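You operate a simulated robot arm through the tools that you are given. There is no shell and no other tool.

You run a simulated robot arm. Do the job below in one go: nothing can be reset, and whatever is moved stays where it is left.

TASK
Close up the upper bin: flap up and bolted, lid shut and locked.
Fine: slide both bolts home; turn the lid lever last.

It is judged by the outcome, as a careful person would: the job done as asked, and still so three seconds after it is handed in. It fails if anything else is knocked over, pushed out of place, dropped, spilled or broken. A push-on lid holds only when it is set on centred and level and pressed home; a screw cap is set on level and turned clockwise until tight.

THE ROBOT
A 7-joint arm with a three-finger gripper, fixed in place. Base frame: the origin is on the floor under the middle of its stand, x ahead of it, y to its left, z up. Units: mm, rad, N and s.
It reaches about 1342 mm from its shoulder. Its first joint turns from -2.897 to 2.897 rad. Payload 2.69 kg.
The TCP is the grasp point between the finger pads, 30 mm short of the fingertips. In the tool frame z runs along the fingers and y along their closing line. The gripper opens to 128 mm; its body begins 117 mm behind the TCP.
Orientation is that of the tool frame in the base frame, as [roll, pitch, yaw] about the fixed x, y, z axes, in that order (R = Rz(yaw) Ry(pitch) Rx(roll)). With the fingers straight down and closing along the base's y, the tool's x points along the base's -x, its y along +y and its z along -z.

THE INTERFACE
- The arm moves only by the tool drive_tool. Its arguments are lists of equal length, an entry for each row: "dp": the shift along the tool's x, y, z in units of 25 mm (1.0 is 25 mm), a list of three; "rot": the turn, a rotation vector about the tool's x, y, z in units of 8 degrees (1.0 is 8 degrees), a list of three; "hand": the gripper command, from -1 (shut) to 1 (fully open), values between in proportion. In form: {"dp": [[tx, ty, tz], ...], "rot": [[wx, wy, wz], ...], "hand": [hand, ...]}. A call has 1 to 20 rows; each row shifts and turns the commanded pose from where the row before left it, along the tool's axes as they then stand. A call with a number of a shift or a turn outside -1 to 1 is refused whole. A row lasts 0.2 s, in which the tool goes at most 50 mm and 0.15 rad; a call with a longer step from one row to the next is refused whole, and so is a gripper value outside its range. Where a pose cannot be reached the arm comes as near as it can. A force on the tool above 40 N (or 10 N above the force at the start of the call, whichever is more), or a blocked arm, ends the call early, and 0.2 s more pass. Each finger travels about 127 mm/s and halts on what it meets, pressing with about 23 N; the grip force reading is that of the motor and also rises with nothing between the fingers. The clock runs only during rows and for 0.2 s after the last one: add rows that do not move to give the fingers time. It gives the time, the measured TCP pose, the force on the tool (base axes), the opening and the grip force at its end, in the units of the frame above (readings bear some noise), with the torque about the TCP (base axes, N m) and any sound that the robot's microphone picked up.
- Cameras (640 x 400 px; columns grow to the right, rows downward): "scene" is fixed at [398.7, 649, 1644.9]; the picture's right is [0.02, -1.00, 0.00], its down [-0.88, -0.02, -0.47] and it looks along [0.47, 0.01, -0.88] (base axes); focal length 214 px, centre (320, 200). "wrist" rides on the gripper at [58, 54, -131] in the tool frame; the picture's right is [-0.68, 0.74, 0.00], its down [-0.62, -0.57, -0.55] and it looks along [-0.40, -0.37, 0.84] (tool axes); focal length 234 px, centre (320, 200). There is no depth. A picture from a camera that has moved, and an enlarged one, comes with that camera's place and axes in the base frame and with its lens.
- camera(camera): a new picture of that camera. The clock stands still meanwhile.
- slide_trunk(by): moves the trunk up (or, below 0, down) by that many mm; the arm rides with it, the base frame stays. It gives what a move gives, with no picture.
- inspect(camera, box): a new picture of the part [left, top, right, bottom] of that camera's present view, enlarged. The clock stands still meanwhile.
- hand_in(): hands the job in; it is judged then, once.

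Places have to be worked out from the pictures, the camera data and where the tool is seen. Open the gripper and draw the arm clear of the work before you hand the job in, unless the task says otherwise.

The tools are called after "Call:" as a command line: name --argument value ..., lists and objects as JSON in quotes. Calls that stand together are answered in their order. drive_tool: Moves the arm, as the interface text tells. Its arguments: {"type":"object","properties":{"dp":{"type":"array"},"rot":{"type":"array"},"hand":{"type":"array"}},"required":["dp","rot","hand"]} The other tools are called the same way: slide_trunk (by) moves the trunk up or down; camera (camera) takes a picture; inspect (camera, box) takes an enlarged picture of a part of a camera's view; hand_in () hands the job in.

At the start:

```text
t: 0.0
tool_pos: [627.2, 330.1, 1497.0]
tcp_rot: [3.14, 0.0, 3.141]
force: [-0.1, 0.9, 0.6]
wrist_torque: [0.03, -0.04, 0.01]
opening: 128.0
finger_force: 0.2
trunk travel left (down, up): [-275.0, 75.0]
```

scene: 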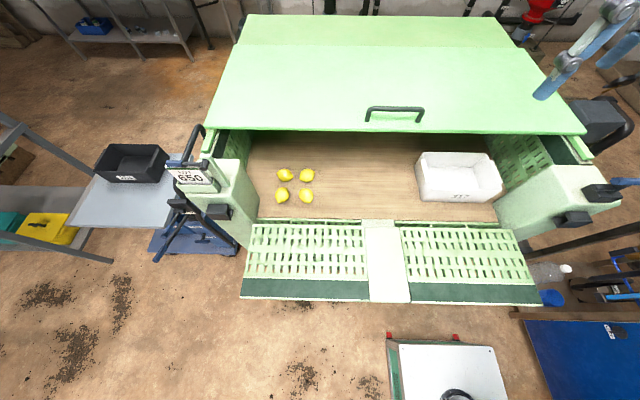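
wrist: 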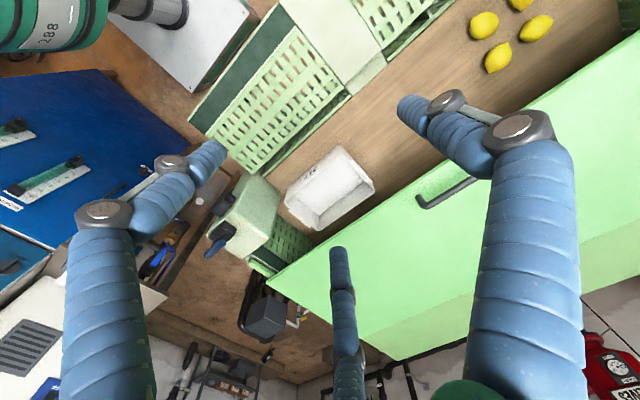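

I'll start by looking closely at the bin, its flap, its bolts and the lid before moving anything.

Call:
inspect --camera "scene" --box '[140, 100, 340, 310]'

Call:
inspect --camera "scene" --box '[460, 90, 640, 310]'

Call:
inspect --camera "scene" --box '[200, 0, 600, 150]'

Call:
inspect --camera "scene" --box '[230, 210, 550, 400]'

```text
1.90 times, centred on (240, 205) of scene
camera zoom: at [398.7, 649.0, 1644.9], right [0.02, -1.0, 0.0], down [-0.88, -0.02, -0.47], along [0.47, 0.01, -0.88], focal length 408 px, centre (472, 190)
```

zoom: 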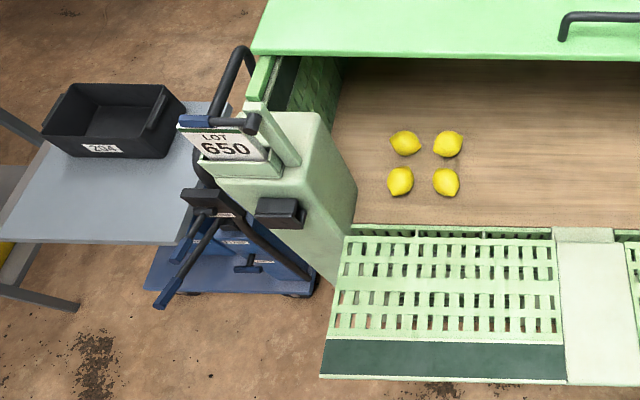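

```text
1.82 times, centred on (550, 200) of scene
camera zoom: at [398.7, 649.0, 1644.9], right [0.02, -1.0, 0.0], down [-0.88, -0.02, -0.47], along [0.47, 0.01, -0.88], focal length 390 px, centre (-98, 200)
```

zoom: 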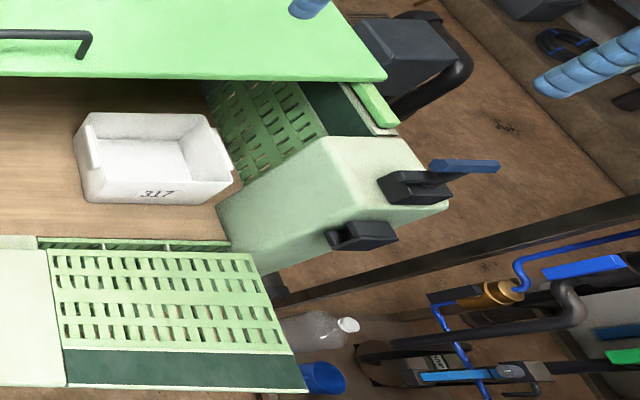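

```text
1.60 times, centred on (400, 75) of scene
camera zoom: at [398.7, 649.0, 1644.9], right [0.02, -1.0, 0.0], down [-0.88, -0.02, -0.47], along [0.47, 0.01, -0.88], focal length 343 px, centre (192, 400)
```

zoom: 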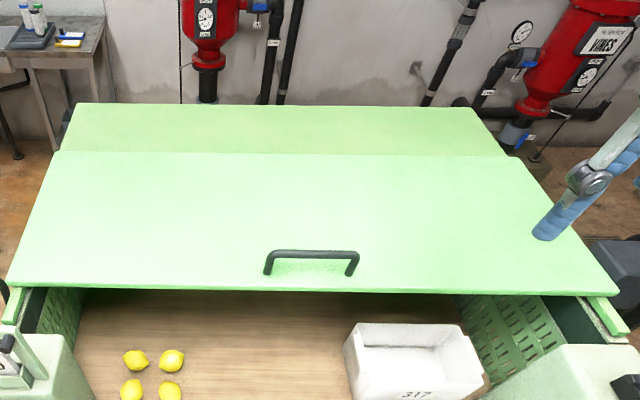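

```text
2.00 times, centred on (390, 305) of scene
camera zoom: at [398.7, 649.0, 1644.9], right [0.02, -1.0, 0.0], down [-0.88, -0.02, -0.47], along [0.47, 0.01, -0.88], focal length 429 px, centre (180, -10)
```

zoom: 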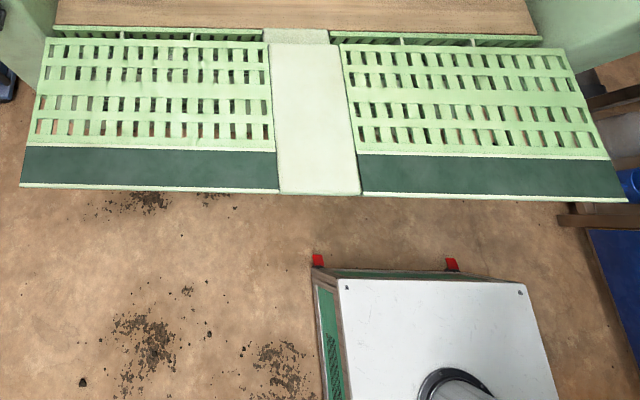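

The flap appears to lie open horizontally (about x 436–702, z≈935), and the lid front edge is near x≈880, z≈1195. Next I enlarge parts of the wrist view to see the right post hardware.

Call:
inspect --camera "wrist" --box '[130, 150, 350, 300]'

Call:
inspect --camera "scene" --box '[530, 140, 640, 250]'

Call:
inspect --camera "scene" --box '[145, 110, 265, 270]'

```text
2.67 times, centred on (240, 225) of wrist
camera zoom: at [568.2, 384.1, 1628.4], right [0.68, 0.74, 0.0], down [0.62, -0.57, 0.55], along [0.4, -0.37, -0.84], focal length 624 px, centre (533, 133)
```

zoom: 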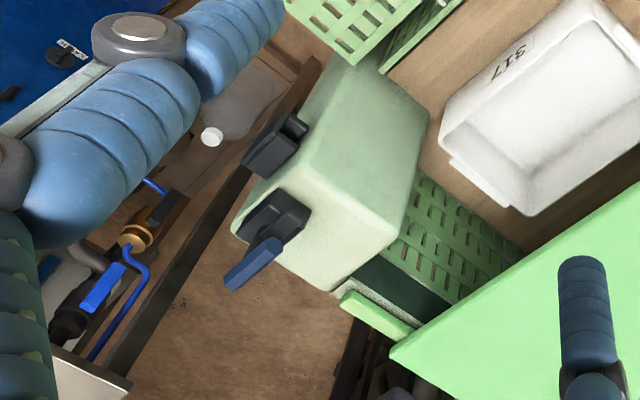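

```text
3.64 times, centred on (585, 195) of scene
camera zoom: at [398.7, 649.0, 1644.9], right [0.02, -1.0, 0.0], down [-0.88, -0.02, -0.47], along [0.47, 0.01, -0.88], focal length 780 px, centre (-644, 218)
```

zoom: 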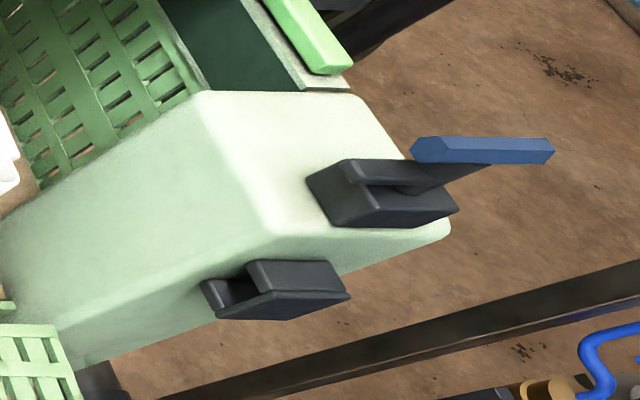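

```text
2.50 times, centred on (205, 190) of scene
camera zoom: at [398.7, 649.0, 1644.9], right [0.02, -1.0, 0.0], down [-0.88, -0.02, -0.47], along [0.47, 0.01, -0.88], focal length 536 px, centre (608, 225)
```

zoom: 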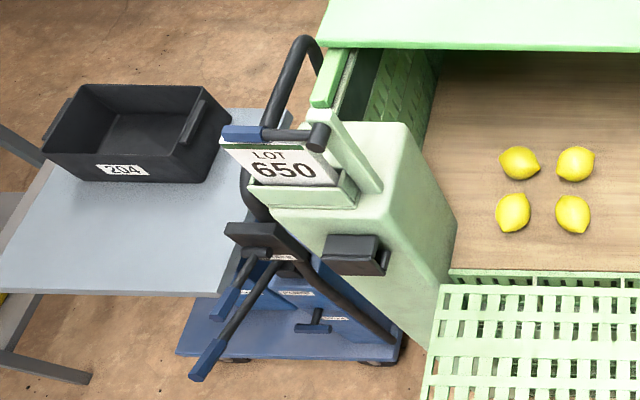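

The left post carries a sign holder and lever-like parts, and the right has a black bracket with a blue handle. I move 500 mm to the left at the current height, which is clear of everything, to view the left post from the wrist.

Call:
drive_tool --dp '[[0, 1, 0], [0, 1, 0], [0, 1, 0], [0, 1, 0], [0, 1, 0], [0, 1, 0], [0, 1, 0], [0, 1, 0], [0, 1, 0], [0, 1, 0], [0, 1, 0], [0, 1, 0], [0, 1, 0], [0, 1, 0], [0, 1, 0], [0, 1, 0], [0, 1, 0], [0, 1, 0], [0, 1, 0], [0, 1, 0]]' --rot '[[0, 0, 0], [0, 0, 0], [0, 0, 0], [0, 0, 0], [0, 0, 0], [0, 0, 0], [0, 0, 0], [0, 0, 0], [0, 0, 0], [0, 0, 0], [0, 0, 0], [0, 0, 0], [0, 0, 0], [0, 0, 0], [0, 0, 0], [0, 0, 0], [0, 0, 0], [0, 0, 0], [0, 0, 0], [0, 0, 0]]' --hand '[-1, -1, -1, -1, -1, -1, -1, -1, -1, -1, -1, -1, -1, -1, -1, -1, -1, -1, -1, -1]'

Call:
camera --camera "wrist"

Call:
camera --camera "scene"

```text
t: 4.2
tool_pos: [605.9, 782.5, 1485.0]
tcp_rot: [3.14, 0.0, 3.141]
force: [0.0, -1.3, 0.7]
wrist_torque: [0.05, -0.08, 0.0]
opening: 2.0
finger_force: 22.5
out of reach, approached as far as the arm can: row 18, 19, 20
trunk travel left (down, up): [-275.0, 75.0]
```

```text
taken
camera wrist: at [547.9, 835.8, 1615.4], right [0.68, 0.74, 0.0], down [0.62, -0.57, 0.55], along [0.4, -0.37, -0.84], focal length 234 px, centre (320, 200)
```

wrist: 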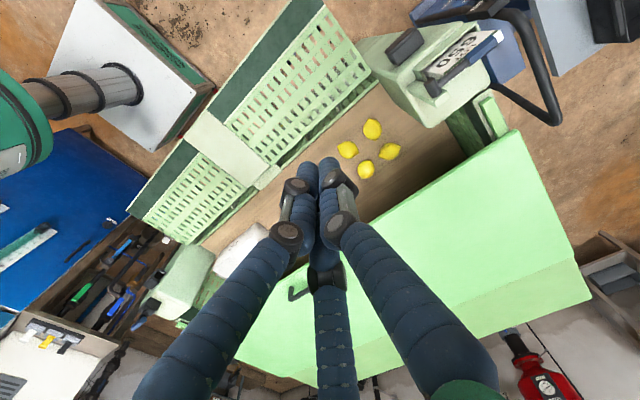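

```text
taken
```

scene: 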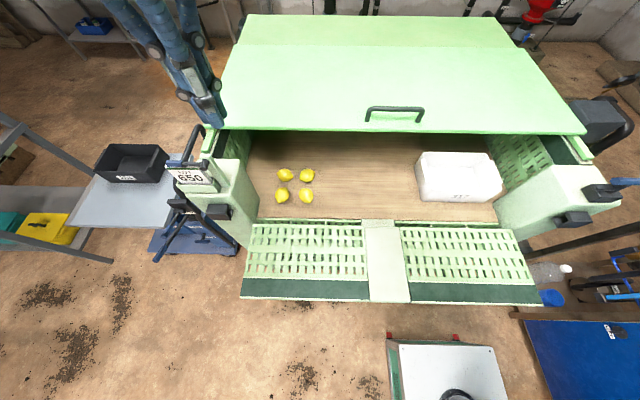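

The arm reached its limit here, but the wrist view now shows the left post. I enlarge it.

Call:
inspect --camera "wrist" --box '[330, 0, 570, 150]'

Call:
inspect --camera "wrist" --box '[100, 180, 260, 340]'

Call:
inspect --camera "wrist" --box '[220, 110, 620, 400]'

```text
2.67 times, centred on (450, 75) of wrist
camera zoom: at [547.9, 835.8, 1615.4], right [0.68, 0.74, 0.0], down [0.62, -0.57, 0.55], along [0.4, -0.37, -0.84], focal length 624 px, centre (-27, 533)
```

zoom: 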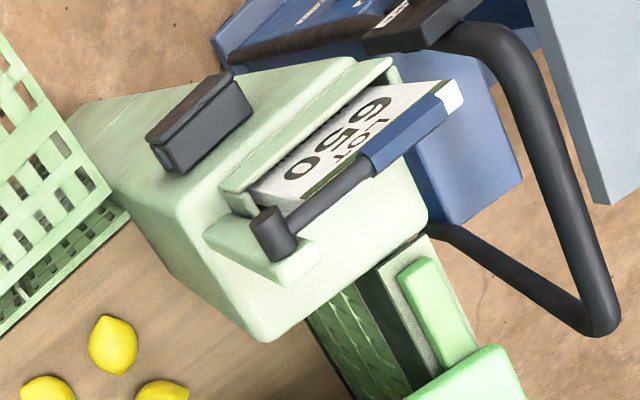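

```text
2.50 times, centred on (180, 260) of wrist
camera zoom: at [547.9, 835.8, 1615.4], right [0.68, 0.74, 0.0], down [0.62, -0.57, 0.55], along [0.4, -0.37, -0.84], focal length 585 px, centre (670, 50)
```

zoom: 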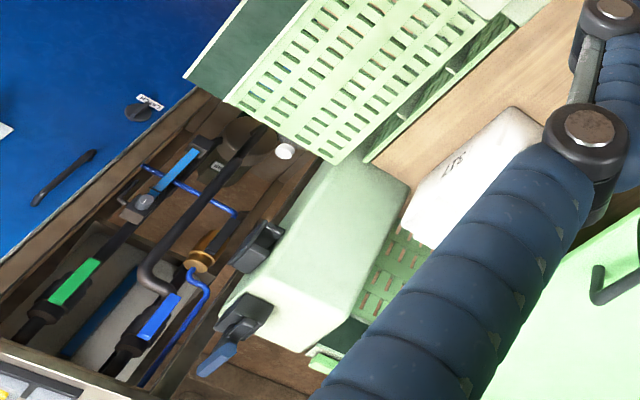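

```text
1.38 times, centred on (420, 255) of wrist
camera zoom: at [547.9, 835.8, 1615.4], right [0.68, 0.74, 0.0], down [0.62, -0.57, 0.55], along [0.4, -0.37, -0.84], focal length 323 px, centre (182, 124)
```

zoom: 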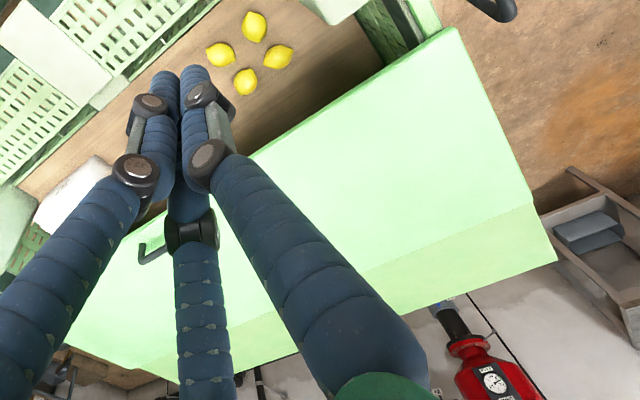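

The left post has a lever (pivot about (682, 915, 1265), blue grip pointing +y) and a sign holder beside it. I back off to the front middle and tilt the gripper forward to look at the right post and the lid edge.

Call:
drive_tool --dp '[[0.347, -1, 0.3], [0.347, -1, 0.3], [0.347, -1, 0.3], [0.347, -1, 0.3], [0.347, -1, 0.3], [0.347, -1, 0.3], [0.347, -1, 0.3], [0.347, -1, 0.3], [0.347, -1, 0.3], [0.347, -1, 0.3], [0.347, -1, 0.3], [0.347, -1, 0.3], [0.347, -1, 0.3], [0.347, -1, 0.3], [0.347, -1, 0.3], [0.347, -1, 0.3], [0.347, -1, 0.3], [0.347, -1, 0.3]]' --rot '[[0, 0, 0], [0, 0, 0], [0, 0, 0], [0, 0, 0], [0, 0, 0], [0, 0, 0], [0, 0, 0], [0, 0, 0], [0, 0, 0], [0, 0, 0], [0, 0, 0], [0, 0, 0], [0, 0, 0], [0, 0, 0], [0, 0, 0], [0, 0, 0], [0, 0, 0], [0, 0, 0]]' --hand '[-1, -1, -1, -1, -1, -1, -1, -1, -1, -1, -1, -1, -1, -1, -1, -1, -1, -1]'

Call:
drive_tool --dp '[[0, 0, 0], [0, 0, 0], [0, 0, 0], [0, 0, 0], [0, 0, 0], [0, 0, 0]]' --rot '[[0, -0.94, 0], [0, -0.94, 0], [0, -0.94, 0], [0, -0.94, 0], [0, -0.94, 0], [0, -0.94, 0]]' --hand '[-1, -1, -1, -1, -1, -1]'

Call:
camera --camera "wrist"

Call:
camera --camera "scene"

```text
t: 8.0
tool_pos: [450.9, 332.0, 1346.0]
tcp_rot: [3.141, -0.001, 3.142]
force: [0.1, 0.2, 1.0]
wrist_torque: [-0.01, 0.01, 0.06]
opening: 2.0
finger_force: 23.0
trunk travel left (down, up): [-275.0, 75.0]
```

```text
t: 9.4
tool_pos: [451.1, 335.5, 1347.3]
tcp_rot: [3.14, 0.788, 3.141]
force: [0.5, -0.1, 0.3]
wrist_torque: [0.0, 0.0, 0.0]
opening: 2.1
finger_force: 23.3
trunk travel left (down, up): [-275.0, 75.0]
```

```text
taken
camera wrist: at [316.3, 387.8, 1398.6], right [0.48, 0.74, 0.48], down [0.04, -0.57, 0.82], along [0.88, -0.37, -0.3], focal length 234 px, centre (320, 200)
```

wrist: 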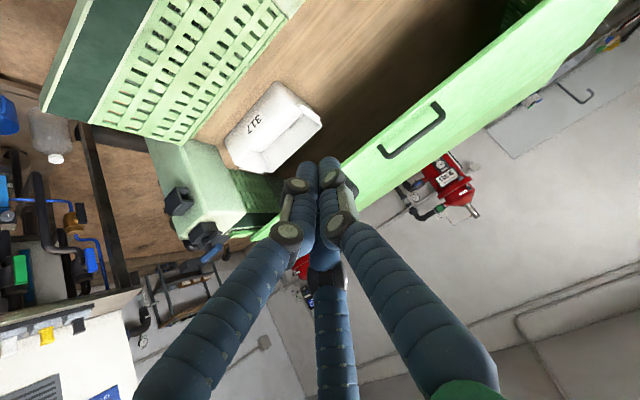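

```text
taken
```

scene: 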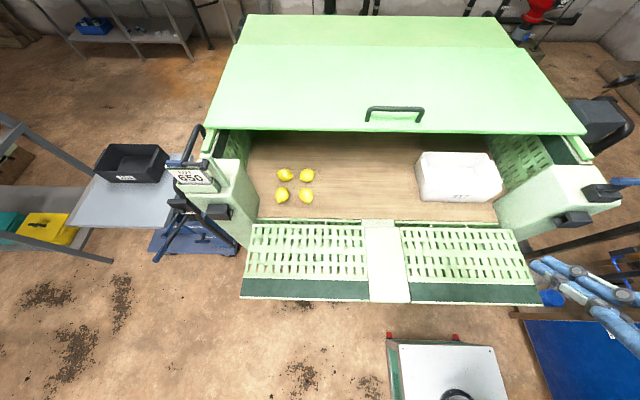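

The view is upside-down but shows the right post and lid edge. I enlarge both regions.

Call:
inspect --camera "wrist" --box '[130, 120, 300, 270]'

Call:
inspect --camera "wrist" --box '[340, 0, 640, 200]'

```text
2.67 times, centred on (215, 195) of wrist
camera zoom: at [316.3, 387.8, 1398.6], right [0.48, 0.74, 0.48], down [0.04, -0.57, 0.82], along [0.88, -0.37, -0.3], focal length 624 px, centre (600, 213)
```

zoom: 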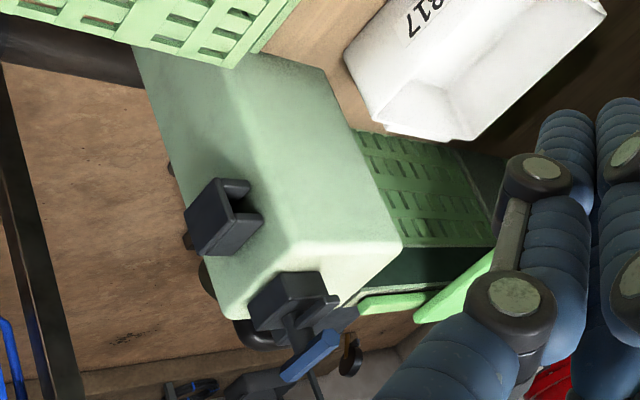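

```text
2.00 times, centred on (490, 100) of wrist
camera zoom: at [316.3, 387.8, 1398.6], right [0.48, 0.74, 0.48], down [0.04, -0.57, 0.82], along [0.88, -0.37, -0.3], focal length 468 px, centre (-20, 400)
```

zoom: 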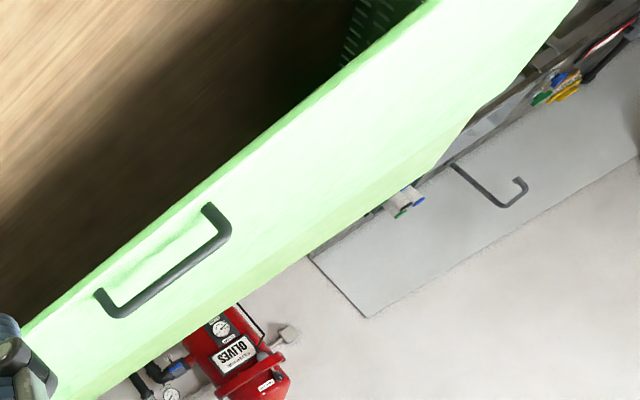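

The right post has a U-shaped black keeper on its front face and a black bracket with a blue handle on top. I roll the gripper about its own axis to get an upright camera view.

Call:
drive_tool --dp '[[0, 0, 0], [0, 0, 0], [0, 0, 0], [0, 0, 0], [0, 0, 0], [0, 0, 0], [0, 0, 0], [0, 0, 0], [0, 0, 0], [0, 0, 0], [0, 0, 0], [0, 0, 0], [0, 0, 0], [0, 0, 0], [0, 0, 0], [0, 0, 0], [0, 0, 0], [0, 0, 0]]' --rot '[[0, 0, 0.954], [0, 0, 0.954], [0, 0, 0.954], [0, 0, 0.954], [0, 0, 0.954], [0, 0, 0.954], [0, 0, 0.954], [0, 0, 0.954], [0, 0, 0.954], [0, 0, 0.954], [0, 0, 0.954], [0, 0, 0.954], [0, 0, 0.954], [0, 0, 0.954], [0, 0, 0.954], [0, 0, 0.954], [0, 0, 0.954], [0, 0, 0.954]]' --hand '[-1, -1, -1, -1, -1, -1, -1, -1, -1, -1, -1, -1, -1, -1, -1, -1, -1, -1]'

Call:
camera --camera "wrist"

```text
t: 13.2
tool_pos: [542.6, 164.2, 1442.0]
tcp_rot: [2.563, -0.546, 0.934]
force: [-0.2, 0.7, -0.2]
wrist_torque: [-0.03, -0.02, -0.02]
opening: 2.3
finger_force: 23.2
out of reach, approached as far as the arm can: row 13, 14, 15, 16, 17, 18
trunk travel left (down, up): [-275.0, 75.0]
```

```text
taken
camera wrist: at [507.3, 162.6, 1590.8], right [0.03, -1.0, -0.01], down [-0.98, -0.02, -0.19], along [0.19, 0.01, -0.98], focal length 234 px, centre (320, 200)
```

wrist: 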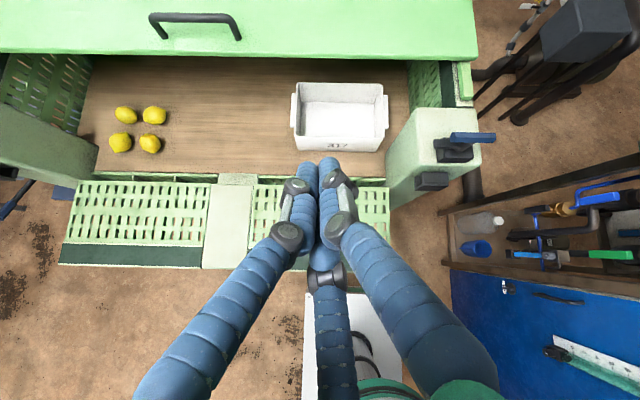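

The arm came near a joint limit but the view is now upright from above the middle. I enlarge the right post and the lid.

Call:
inspect --camera "wrist" --box '[370, 50, 530, 230]'

Call:
inspect --camera "wrist" --box '[0, 0, 300, 200]'

```text
2.22 times, centred on (450, 140) of wrist
camera zoom: at [507.3, 162.6, 1590.8], right [0.03, -1.0, -0.01], down [-0.98, -0.02, -0.19], along [0.19, 0.01, -0.98], focal length 520 px, centre (31, 333)
```

zoom: 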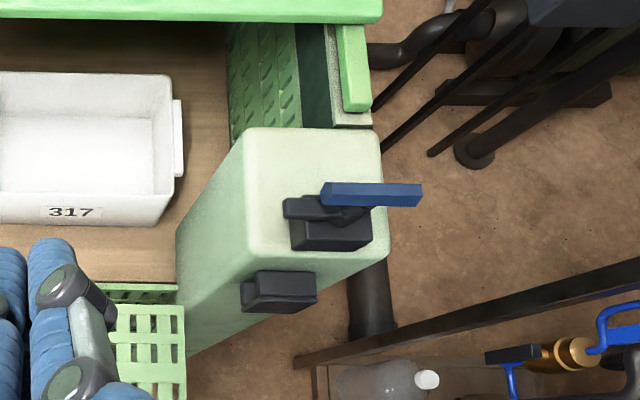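

```text
2.00 times, centred on (150, 100) of wrist
camera zoom: at [507.3, 162.6, 1590.8], right [0.03, -1.0, -0.01], down [-0.98, -0.02, -0.19], along [0.19, 0.01, -0.98], focal length 468 px, centre (660, 400)
```

zoom: 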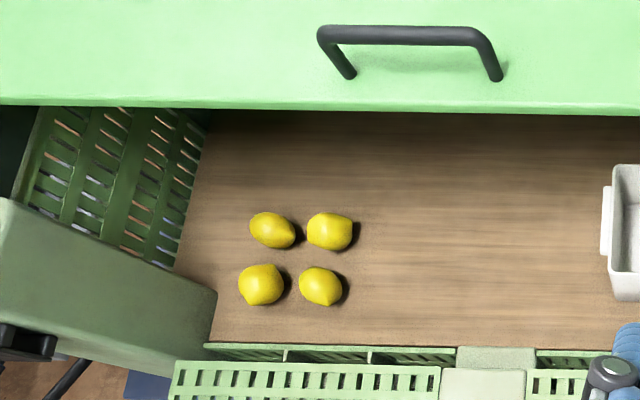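

From triangulation, the right post top is at z≈1132 (x 678–803, y −37 to −164), the lid is level at z≈1166, slid back with its front edge at x≈900. I move closer to the right post to see the bolt hardware clearly.

Call:
drive_tool --dp '[[-0.9, 0.057, 0.647], [-0.9, 0.057, 0.647], [-0.9, 0.057, 0.647], [-0.9, 0.057, 0.647], [-0.9, 0.057, 0.647], [-0.9, 0.057, 0.647], [-0.9, 0.057, 0.647], [-0.9, 0.057, 0.647]]' --rot '[[0, 0, 0], [0, 0, 0], [0, 0, 0], [0, 0, 0], [0, 0, 0], [0, 0, 0], [0, 0, 0], [0, 0, 0]]' --hand '[-1, -1, -1, -1, -1, -1, -1, -1]'

Call:
camera --camera "wrist"

```text
t: 15.0
tool_pos: [547.7, 30.5, 1263.4]
tcp_rot: [2.543, -0.548, 0.918]
force: [0.7, 0.6, 0.6]
wrist_torque: [0.03, 0.01, 0.0]
opening: 2.3
finger_force: 22.9
out of reach, approached as far as the arm can: row 1
trunk travel left (down, up): [-275.0, 75.0]
```

```text
taken
camera wrist: at [509.4, 30.4, 1412.0], right [0.0, -1.0, 0.0], down [-0.98, 0.0, -0.21], along [0.21, 0.0, -0.98], focal length 234 px, centre (320, 200)
```

wrist: 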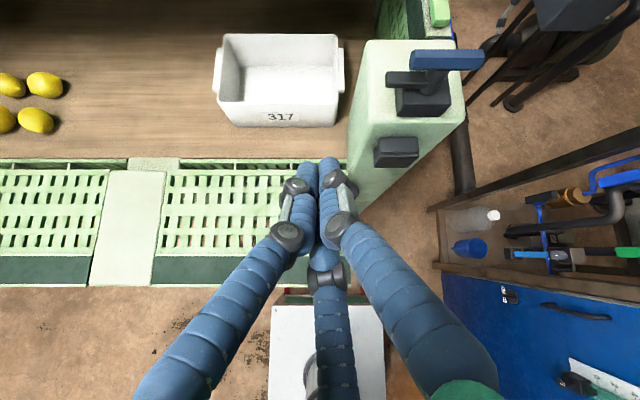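

Call:
inspect --camera "wrist" --box '[340, 20, 500, 180]'

Call:
inspect --camera "wrist" --box '[0, 140, 370, 300]'

```text
2.50 times, centred on (420, 100) of wrist
camera zoom: at [509.4, 30.4, 1412.0], right [0.0, -1.0, 0.0], down [-0.98, 0.0, -0.21], along [0.21, 0.0, -0.98], focal length 585 px, centre (70, 450)
```

zoom: 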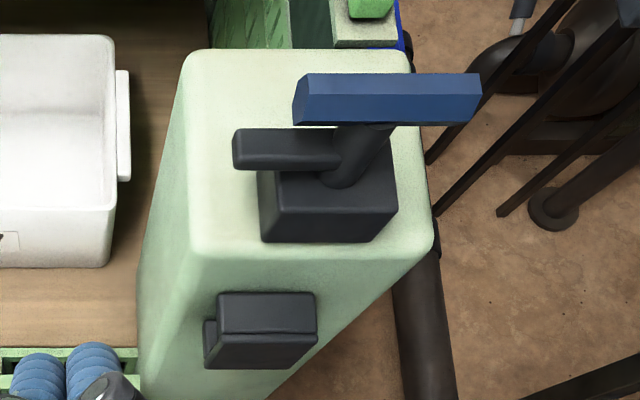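

```text
1.73 times, centred on (185, 220) of wrist
camera zoom: at [509.4, 30.4, 1412.0], right [0.0, -1.0, 0.0], down [-0.98, 0.0, -0.21], along [0.21, 0.0, -0.98], focal length 405 px, centre (554, 165)
```

zoom: 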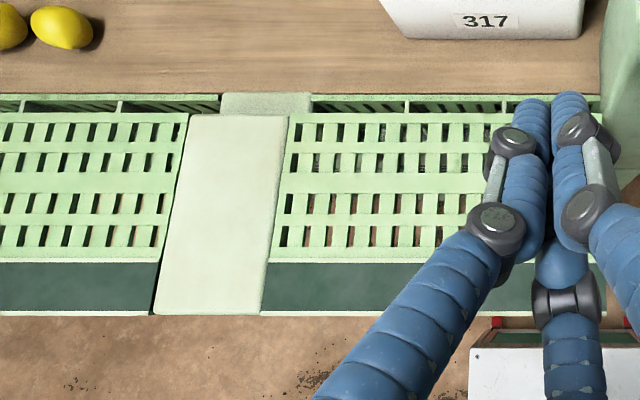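

The right post's top unit is a black block with a stem, a tongue pointing +y and a blue bar; the front-face unit looks like a keeper. I now move about 620 mm left and slightly up to look at the left post the same way.

Call:
drive_tool --dp '[[0.952, -0.906, -0.09], [0.952, -0.906, -0.09], [0.952, -0.906, -0.09], [0.952, -0.906, -0.09], [0.952, -0.906, -0.09], [0.952, -0.906, -0.09], [0.952, -0.906, -0.09], [0.952, -0.906, -0.09], [0.952, -0.906, -0.09], [0.952, -0.906, -0.09], [0.952, -0.906, -0.09], [0.952, -0.906, -0.09], [0.952, -0.906, -0.09], [0.952, -0.906, -0.09], [0.952, -0.906, -0.09], [0.952, -0.906, -0.09], [0.952, -0.906, -0.09], [0.952, -0.906, -0.09], [0.952, -0.906, -0.09]]' --rot '[[0, 0, 0], [0, 0, 0], [0, 0, 0], [0, 0, 0], [0, 0, 0], [0, 0, 0], [0, 0, 0], [0, 0, 0], [0, 0, 0], [0, 0, 0], [0, 0, 0], [0, 0, 0], [0, 0, 0], [0, 0, 0], [0, 0, 0], [0, 0, 0], [0, 0, 0], [0, 0, 0], [0, 0, 0]]' --hand '[-1, -1, -1, -1, -1, -1, -1, -1, -1, -1, -1, -1, -1, -1, -1, -1, -1, -1, -1]'

Call:
camera --camera "wrist"

```text
t: 19.0
tool_pos: [671.1, 233.8, 1487.9]
tcp_rot: [2.56, -0.543, 0.934]
force: [-0.3, 0.3, -1.3]
wrist_torque: [-0.03, -0.01, -0.03]
opening: 1.9
finger_force: 23.3
out of reach, approached as far as the arm can: row 2, 3, 4, 5, 6, 7, 8, 9, 10, 11, 12, 13, 14, 15, 16, 17, 18, 19
trunk travel left (down, up): [-275.0, 75.0]
```

```text
taken
camera wrist: at [637.3, 233.1, 1637.2], right [0.03, -1.0, 0.0], down [-0.98, -0.03, -0.19], along [0.19, 0.01, -0.98], focal length 234 px, centre (320, 200)
```

wrist: 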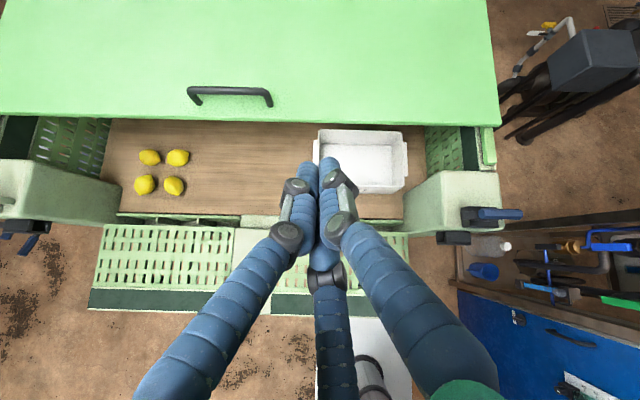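

That roll orientation is at a joint limit, so I unroll, then bring the tool back to vertical and roll the other way so the camera looks forward-left.

Call:
drive_tool --dp '[[0, 0, 0], [0, 0, 0], [0, 0, 0], [0, 0, 0], [0, 0, 0], [0, 0, 0], [0, 0, 0], [0, 0, 0], [0, 0, 0], [0, 0, 0], [0, 0, 0], [0, 0, 0], [0, 0, 0], [0, 0, 0], [0, 0, 0], [0, 0, 0], [0, 0, 0], [0, 0, 0]]' --rot '[[0, 0, -0.948], [0, 0, -0.948], [0, 0, -0.948], [0, 0, -0.948], [0, 0, -0.948], [0, 0, -0.948], [0, 0, -0.948], [0, 0, -0.948], [0, 0, -0.948], [0, 0, -0.948], [0, 0, -0.948], [0, 0, -0.948], [0, 0, -0.948], [0, 0, -0.948], [0, 0, -0.948], [0, 0, -0.948], [0, 0, -0.948], [0, 0, -0.948]]' --hand '[-1, -1, -1, -1, -1, -1, -1, -1, -1, -1, -1, -1, -1, -1, -1, -1, -1, -1]'

Call:
drive_tool --dp '[[0, 0, 0], [0, 0, 0], [0, 0, 0], [0, 0, 0], [0, 0, 0], [0, 0, 0], [0, 0, 0], [0, 0, 0], [0, 0, 0], [0, 0, 0], [0, 0, 0], [0, 0, 0], [0, 0, 0], [0, 0, 0], [0, 0, 0], [0, 0, 0], [0, 0, 0], [0, 0, 0]]' --rot '[[0, 0.94, 0], [0, 0.94, 0], [0, 0.94, 0], [0, 0.94, 0], [0, 0.94, 0], [0, 0.94, 0], [0, 0, -0.94], [0, 0, -0.94], [0, 0, -0.94], [0, 0, -0.94], [0, 0, -0.94], [0, 0, -0.94], [0, 0, -0.94], [0, 0, -0.94], [0, 0, -0.94], [0, 0, -0.94], [0, 0, -0.94], [0, 0, -0.94]]' --hand '[-1, -1, -1, -1, -1, -1, -1, -1, -1, -1, -1, -1, -1, -1, -1, -1, -1, -1]'

```text
t: 22.8
tool_pos: [669.6, 233.6, 1489.1]
tcp_rot: [3.13, 0.787, 3.124]
force: [0.6, 0.5, -1.2]
wrist_torque: [0.03, -0.01, -0.01]
opening: 2.2
finger_force: 23.0
trunk travel left (down, up): [-275.0, 75.0]
```

```text
t: 26.6
tool_pos: [670.5, 234.4, 1489.0]
tcp_rot: [3.141, 0.009, -1.577]
force: [0.3, 1.1, 0.2]
wrist_torque: [0.04, -0.03, 0.02]
opening: 2.1
finger_force: 22.7
trunk travel left (down, up): [-275.0, 75.0]
```

Orientation is now as wanted. I move left 500 mm toward the left post.

Call:
drive_tool --dp '[[-1, 0.1, 0.17], [-1, 0.1, 0.17], [-1, 0.1, 0.17], [-1, 0.1, 0.17], [-1, 0.1, 0.17], [-1, 0.1, 0.17], [-1, 0.1, 0.17], [-1, 0.1, 0.17], [-1, 0.1, 0.17], [-1, 0.1, 0.17], [-1, 0.1, 0.17], [-1, 0.1, 0.17], [-1, 0.1, 0.17], [-1, 0.1, 0.17], [-1, 0.1, 0.17], [-1, 0.1, 0.17], [-1, 0.1, 0.17], [-1, 0.1, 0.17], [-1, 0.1, 0.17], [-1, 0.1, 0.17]]' --rot '[[0, 0, 0], [0, 0, 0], [0, 0, 0], [0, 0, 0], [0, 0, 0], [0, 0, 0], [0, 0, 0], [0, 0, 0], [0, 0, 0], [0, 0, 0], [0, 0, 0], [0, 0, 0], [0, 0, 0], [0, 0, 0], [0, 0, 0], [0, 0, 0], [0, 0, 0], [0, 0, 0], [0, 0, 0], [0, 0, 0]]' --hand '[-1, -1, -1, -1, -1, -1, -1, -1, -1, -1, -1, -1, -1, -1, -1, -1, -1, -1, -1, -1]'

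Call:
camera --camera "wrist"

```text
t: 30.8
tool_pos: [624.0, 736.1, 1411.2]
tcp_rot: [3.141, 0.009, -1.576]
force: [-0.4, 0.4, 0.4]
wrist_torque: [-0.05, -0.03, -0.02]
opening: 2.4
finger_force: 23.5
trunk travel left (down, up): [-275.0, 75.0]
```

```text
taken
camera wrist: at [569.6, 676.2, 1541.1], right [-0.73, 0.68, 0.01], down [0.57, 0.61, 0.55], along [0.37, 0.41, -0.83], focal length 234 px, centre (320, 200)
```

wrist: 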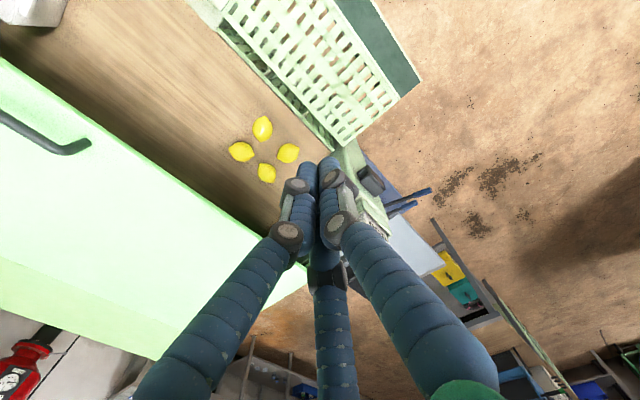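

The gripper blocks the left post here. I shift toward the front-left and yaw 20° so the post appears left of the fingers.

Call:
drive_tool --dp '[[-0.907, 0.973, 0], [-0.907, 0.973, 0], [-0.907, 0.973, 0], [-0.907, 0.973, 0], [-0.907, 0.973, 0], [-0.907, 0.973, 0], [0, 0, 0], [0, 0, 0], [0, 0, 0]]' --rot '[[0, 0, 0], [0, 0, 0], [0, 0, 0], [0, 0, 0], [0, 0, 0], [0, 0, 0], [0, 0, -0.83], [0, 0, -0.83], [0, 0, -0.83]]' --hand '[-1, -1, -1, -1, -1, -1, -1, -1, -1]'

Call:
camera --camera "wrist"

```text
t: 32.8
tool_pos: [480.6, 872.4, 1413.5]
tcp_rot: [-3.138, 0.011, -1.23]
force: [-0.3, -0.2, -0.3]
wrist_torque: [-0.03, -0.03, 0.0]
opening: 2.2
finger_force: 23.2
trunk travel left (down, up): [-275.0, 75.0]
```

```text
taken
camera wrist: at [448.3, 797.6, 1543.4], right [-0.92, 0.39, 0.0], down [0.33, 0.76, 0.56], along [0.21, 0.51, -0.83], focal length 234 px, centre (320, 200)
```

wrist: 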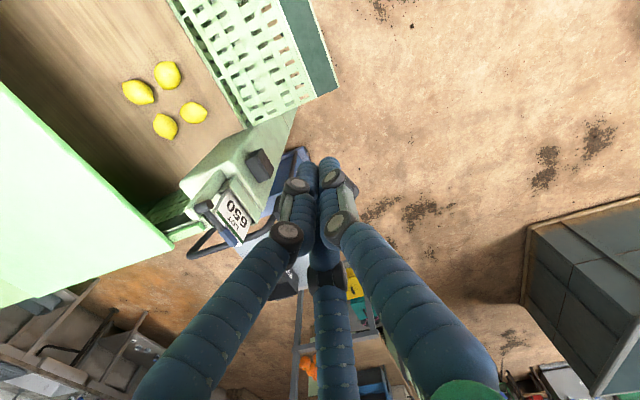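

Call:
inspect --camera "wrist" --box '[160, 90, 320, 270]'

Call:
inspect --camera "wrist" --box '[180, 150, 290, 260]'

```text
2.22 times, centred on (240, 180) of wrist
camera zoom: at [448.3, 797.6, 1543.4], right [-0.92, 0.39, 0.0], down [0.33, 0.76, 0.56], along [0.21, 0.51, -0.83], focal length 520 px, centre (498, 244)
```

zoom: 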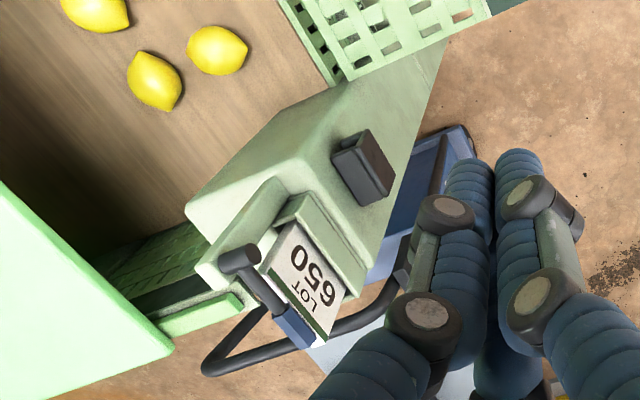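

```text
3.64 times, centred on (235, 205) of wrist
camera zoom: at [448.3, 797.6, 1543.4], right [-0.92, 0.39, 0.0], down [0.33, 0.76, 0.56], along [0.21, 0.51, -0.83], focal length 852 px, centre (629, 182)
```

zoom: 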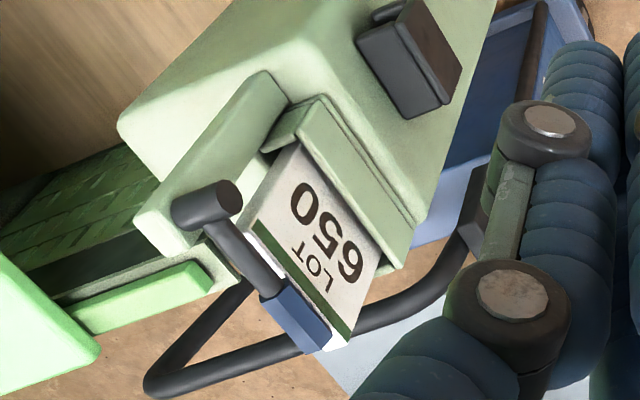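

I can see the left lever's hub axis runs along x with its arm pointing +y, mounted on an upright. To understand both devices I'll level the tool to point +x so the camera looks horizontally forward-left.

Call:
drive_tool --dp '[[0, 0, 0], [0, 0, 0], [0, 0, 0], [0, 0, 0], [0, 0, 0], [0, 0, 0], [0, 0, 0], [0, 0, 0], [0, 0, 0], [0, 0, 0], [0, 0, 0], [0, 0, 0], [0, 0, 0], [0, 0, 0]]' --rot '[[0, 0, -0.973], [0, 0, -0.973], [0, 0, -0.973], [0.749, 0.696, 0], [0.749, 0.696, 0], [0.749, 0.696, 0], [0.749, 0.696, 0], [0.749, 0.696, 0], [0.749, 0.696, 0], [0.749, 0.696, 0], [0.749, 0.696, 0], [0.749, 0.696, 0], [0.749, 0.696, 0], [0.749, 0.696, 0]]' --hand '[-1, -1, -1, -1, -1, -1, -1, -1, -1, -1, -1, -1, -1, -1]'

Call:
camera --camera "wrist"

Call:
camera --camera "scene"

```text
t: 35.8
tool_pos: [479.0, 871.7, 1412.4]
tcp_rot: [-1.57, -0.736, -1.575]
force: [-0.1, -0.3, 0.2]
wrist_torque: [0.02, 0.01, 0.03]
opening: 2.2
finger_force: 23.3
trunk travel left (down, up): [-275.0, 75.0]
```

```text
taken
camera wrist: at [347.5, 792.6, 1412.3], right [0.0, 0.01, -1.0], down [-0.55, 0.84, 0.0], along [0.84, 0.55, 0.0], focal length 234 px, centre (320, 200)
```

wrist: 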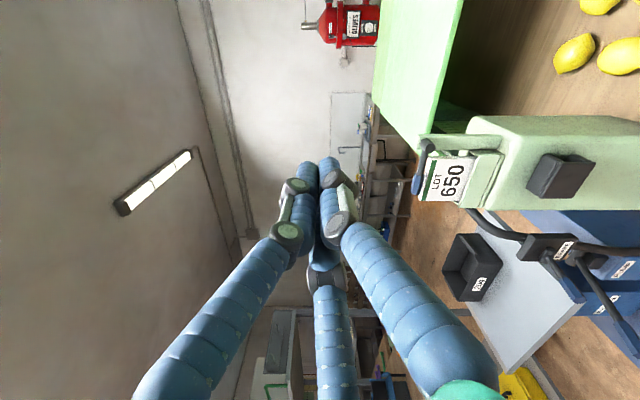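

```text
taken
```

scene: 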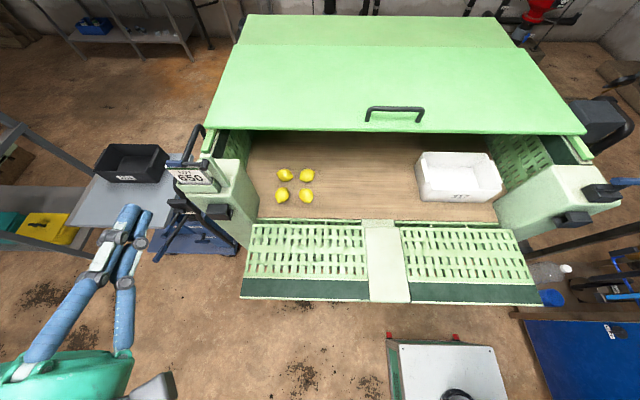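

Excellent front view (image right is down). I enlarge the left post area.

Call:
inspect --camera "wrist" --box '[360, 90, 640, 250]'

Call:
inspect --camera "wrist" --box '[390, 100, 530, 220]'

Call:
inspect --camera "wrist" --box '[340, 0, 520, 140]'

```text
2.29 times, centred on (500, 170) of wrist
camera zoom: at [347.5, 792.6, 1412.3], right [0.0, 0.01, -1.0], down [-0.55, 0.84, 0.0], along [0.84, 0.55, 0.0], focal length 535 px, centre (-91, 269)
```

zoom: 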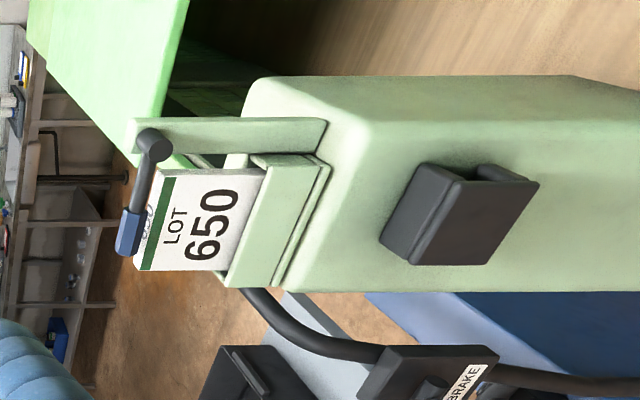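

```text
3.33 times, centred on (460, 160) of wrist
camera zoom: at [347.5, 792.6, 1412.3], right [0.0, 0.01, -1.0], down [-0.55, 0.84, 0.0], along [0.84, 0.55, 0.0], focal length 781 px, centre (-147, 333)
```

zoom: 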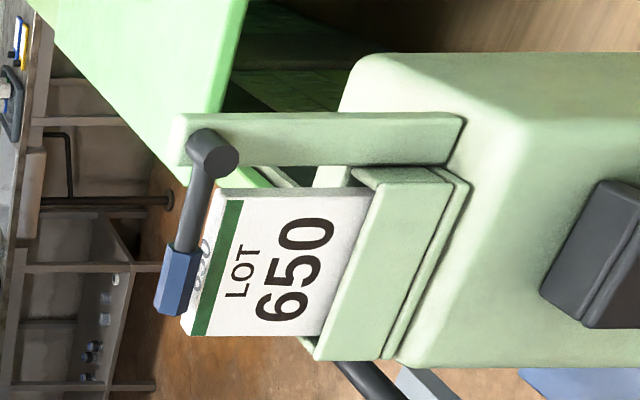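

```text
2.86 times, centred on (430, 70) of wrist
camera zoom: at [347.5, 792.6, 1412.3], right [0.0, 0.01, -1.0], down [-0.55, 0.84, 0.0], along [0.84, 0.55, 0.0], focal length 669 px, centre (6, 571)
```

zoom: 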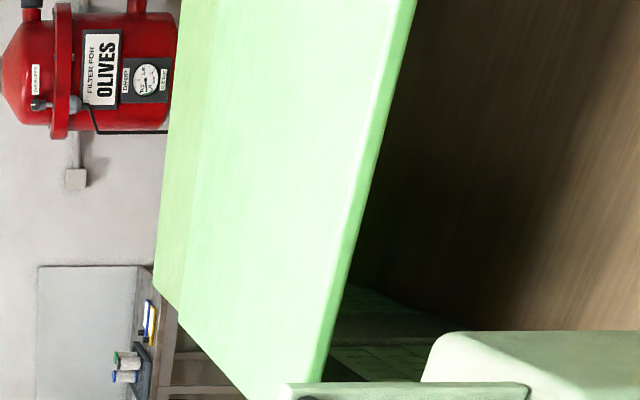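

The left front-face unit is a keeper whose slot opens toward the flap, so the bolts are likely on the flap's hidden underside. I go right ~680 mm and roll 180° to view the right post from the front.

Call:
drive_tool --dp '[[1, 0.931, 0], [1, 0.931, 0], [1, 0.931, 0], [1, 0.931, 0], [1, 0.931, 0], [1, 0.931, 0], [1, 0.931, 0], [1, 0.931, 0], [1, 0.931, 0], [1, 0.931, 0], [1, 0.931, 0], [1, 0.931, 0], [1, 0.931, 0], [1, 0.931, 0], [1, 0.931, 0], [1, 0.931, 0], [1, 0.931, 0], [1, 0.931, 0], [1, 0.931, 0], [1, 0.931, 0]]' --rot '[[0, 0, 0], [0, 0, 0], [0, 0, 0], [0, 0, 0], [0, 0, 0], [0, 0, 0], [0, 0, 0], [0, 0, 0], [0, 0, 0], [0, 0, 0], [0, 0, 0], [0, 0, 0], [0, 0, 0], [0, 0, 0], [0, 0, 0], [0, 0, 0], [0, 0, 0], [0, 0, 0], [0, 0, 0], [0, 0, 0]]' --hand '[-1, -1, -1, -1, -1, -1, -1, -1, -1, -1, -1, -1, -1, -1, -1, -1, -1, -1, -1, -1]'

Call:
camera --camera "wrist"

```text
t: 40.0
tool_pos: [476.8, 186.9, 1405.0]
tcp_rot: [-1.571, -0.736, -1.571]
force: [0.9, -0.6, 0.2]
wrist_torque: [-0.01, 0.0, -0.05]
opening: 2.3
finger_force: 23.0
trunk travel left (down, up): [-275.0, 75.0]
```

```text
taken
camera wrist: at [345.5, 108.0, 1404.9], right [0.0, 0.01, -1.0], down [-0.55, 0.84, 0.01], along [0.84, 0.55, 0.0], focal length 234 px, centre (320, 200)
```

wrist: 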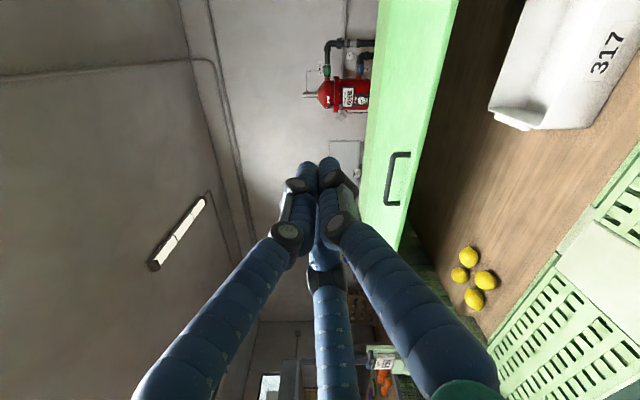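

Now roll by 180° to bring the camera to the other side, looking forward-right.

Call:
drive_tool --dp '[[0, 0, 0], [0, 0, 0], [0, 0, 0], [0, 0, 0], [0, 0, 0], [0, 0, 0], [0, 0, 0], [0, 0, 0], [0, 0, 0], [0, 0, 0], [0, 0, 0], [0, 0, 0], [0, 0, 0], [0, 0, 0], [0, 0, 0], [0, 0, 0], [0, 0, 0], [0, 0, 0], [0, 0, 0], [0, 0, 0]]' --rot '[[0, 0, 1], [0, 0, 1], [0, 0, 1], [0, 0, 1], [0, 0, 1], [0, 0, 1], [0, 0, 1], [0, 0, 1], [0, 0, 1], [0, 0, 1], [0, 0, 1], [0, 0, 1], [0, 0, 1], [0, 0, 1], [0, 0, 1], [0, 0, 1], [0, 0, 1], [0, 0, 1], [0, 0, 1], [0, 0, 1]]' --hand '[-1, -1, -1, -1, -1, -1, -1, -1, -1, -1, -1, -1, -1, -1, -1, -1, -1, -1, -1, -1]'

Call:
camera --camera "wrist"

```text
t: 44.2
tool_pos: [479.0, 187.2, 1403.4]
tcp_rot: [1.573, 1.085, 1.569]
force: [-0.1, -0.3, 0.0]
wrist_torque: [-0.01, -0.01, -0.01]
opening: 2.0
finger_force: 22.5
trunk travel left (down, up): [-275.0, 75.0]
```

```text
taken
camera wrist: at [347.5, 263.0, 1377.4], right [0.0, 0.34, 0.94], down [-0.55, -0.79, 0.28], along [0.84, -0.52, 0.18], focal length 234 px, centre (320, 200)
```

wrist: 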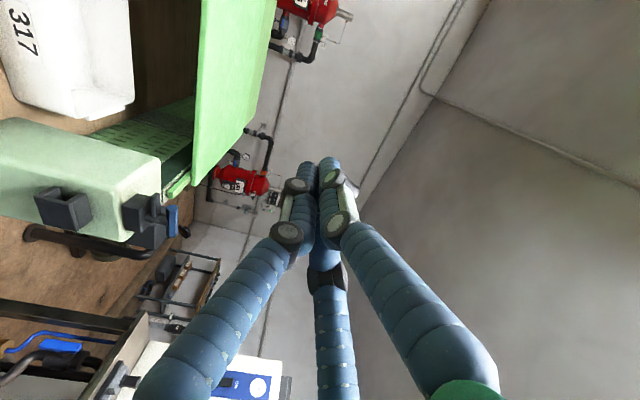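

Call:
inspect --camera "wrist" --box '[0, 100, 220, 270]'

Call:
inspect --camera "wrist" --box '[100, 130, 220, 260]'

```text
2.35 times, centred on (110, 185) of wrist
camera zoom: at [347.5, 263.0, 1377.4], right [0.0, 0.34, 0.94], down [-0.55, -0.79, 0.28], along [0.84, -0.52, 0.18], focal length 551 px, centre (814, 235)
```

zoom: 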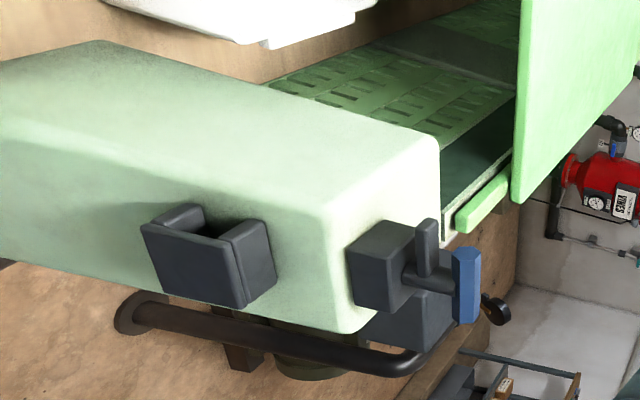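

```text
3.08 times, centred on (160, 195) of wrist
camera zoom: at [347.5, 263.0, 1377.4], right [0.0, 0.34, 0.94], down [-0.55, -0.79, 0.28], along [0.84, -0.52, 0.18], focal length 720 px, centre (812, 215)
```

zoom: 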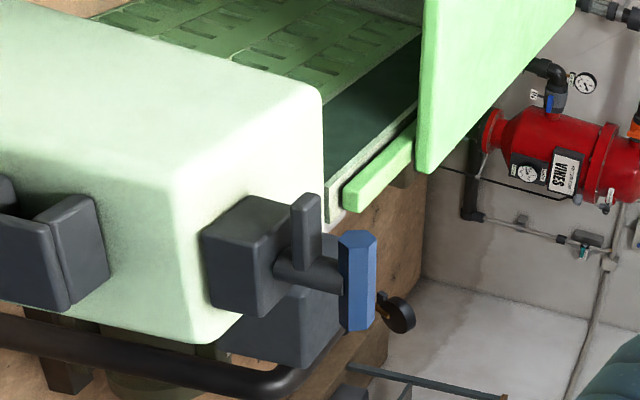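

The right post's top unit is a turn-latch: a vertical stem with a tongue and blue hex handle, which must be the lid lever, and the keepers on both front faces are open toward the flap. I lower the trunk fully so I can work lower and look beneath the flap.

Call:
slide_trunk --by -275

Call:
camera --camera "wrist"

Call:
camera --camera "scene"

```text
t: 47.0
tool_pos: [478.3, 187.7, 1128.9]
tcp_rot: [1.57, 1.086, 1.571]
force: [0.0, -0.6, 0.9]
wrist_torque: [-0.01, -0.03, -0.04]
opening: 2.1
finger_force: 22.6
trunk travel left (down, up): [0.0, 350.0]
```

```text
taken
camera wrist: at [347.5, 262.9, 1102.5], right [0.0, 0.34, 0.94], down [-0.55, -0.79, 0.28], along [0.84, -0.52, 0.18], focal length 234 px, centre (320, 200)
```

wrist: 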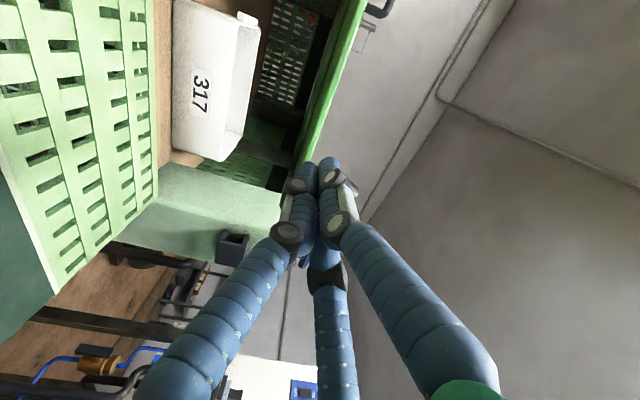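

```text
taken
```

scene: 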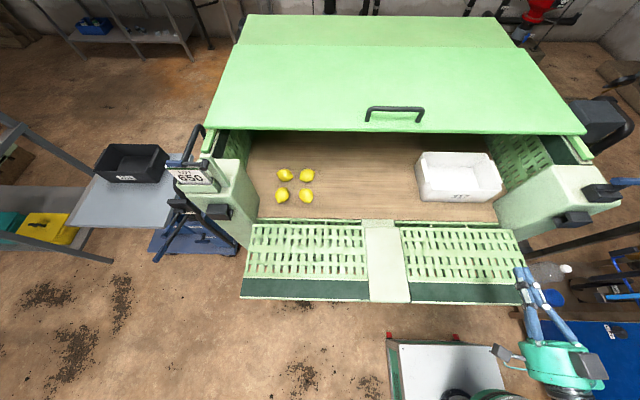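

Now I back away and left, then descend in front of the flap edge (keeping the fingertips at x<400) to look under the flap.

Call:
drive_tool --dp '[[0.49, 0.93, -0.6], [0.49, 0.93, -0.6], [0.49, 0.93, -0.6], [0.49, 0.93, -0.6], [0.49, 0.93, -0.6], [0.49, 0.93, -0.6], [0.49, 0.93, -0.6], [0.49, 0.93, -0.6]]' --rot '[[0, 0, 0], [0, 0, 0], [0, 0, 0], [0, 0, 0], [0, 0, 0], [0, 0, 0], [0, 0, 0], [0, 0, 0]]' --hand '[-1, -1, -1, -1, -1, -1, -1, -1]'

```text
t: 48.8
tool_pos: [357.3, 397.9, 1130.4]
tcp_rot: [1.572, 1.086, 1.57]
force: [-0.1, -0.2, 0.5]
wrist_torque: [-0.03, 0.03, 0.07]
opening: 2.0
finger_force: 23.0
trunk travel left (down, up): [0.0, 350.0]
```

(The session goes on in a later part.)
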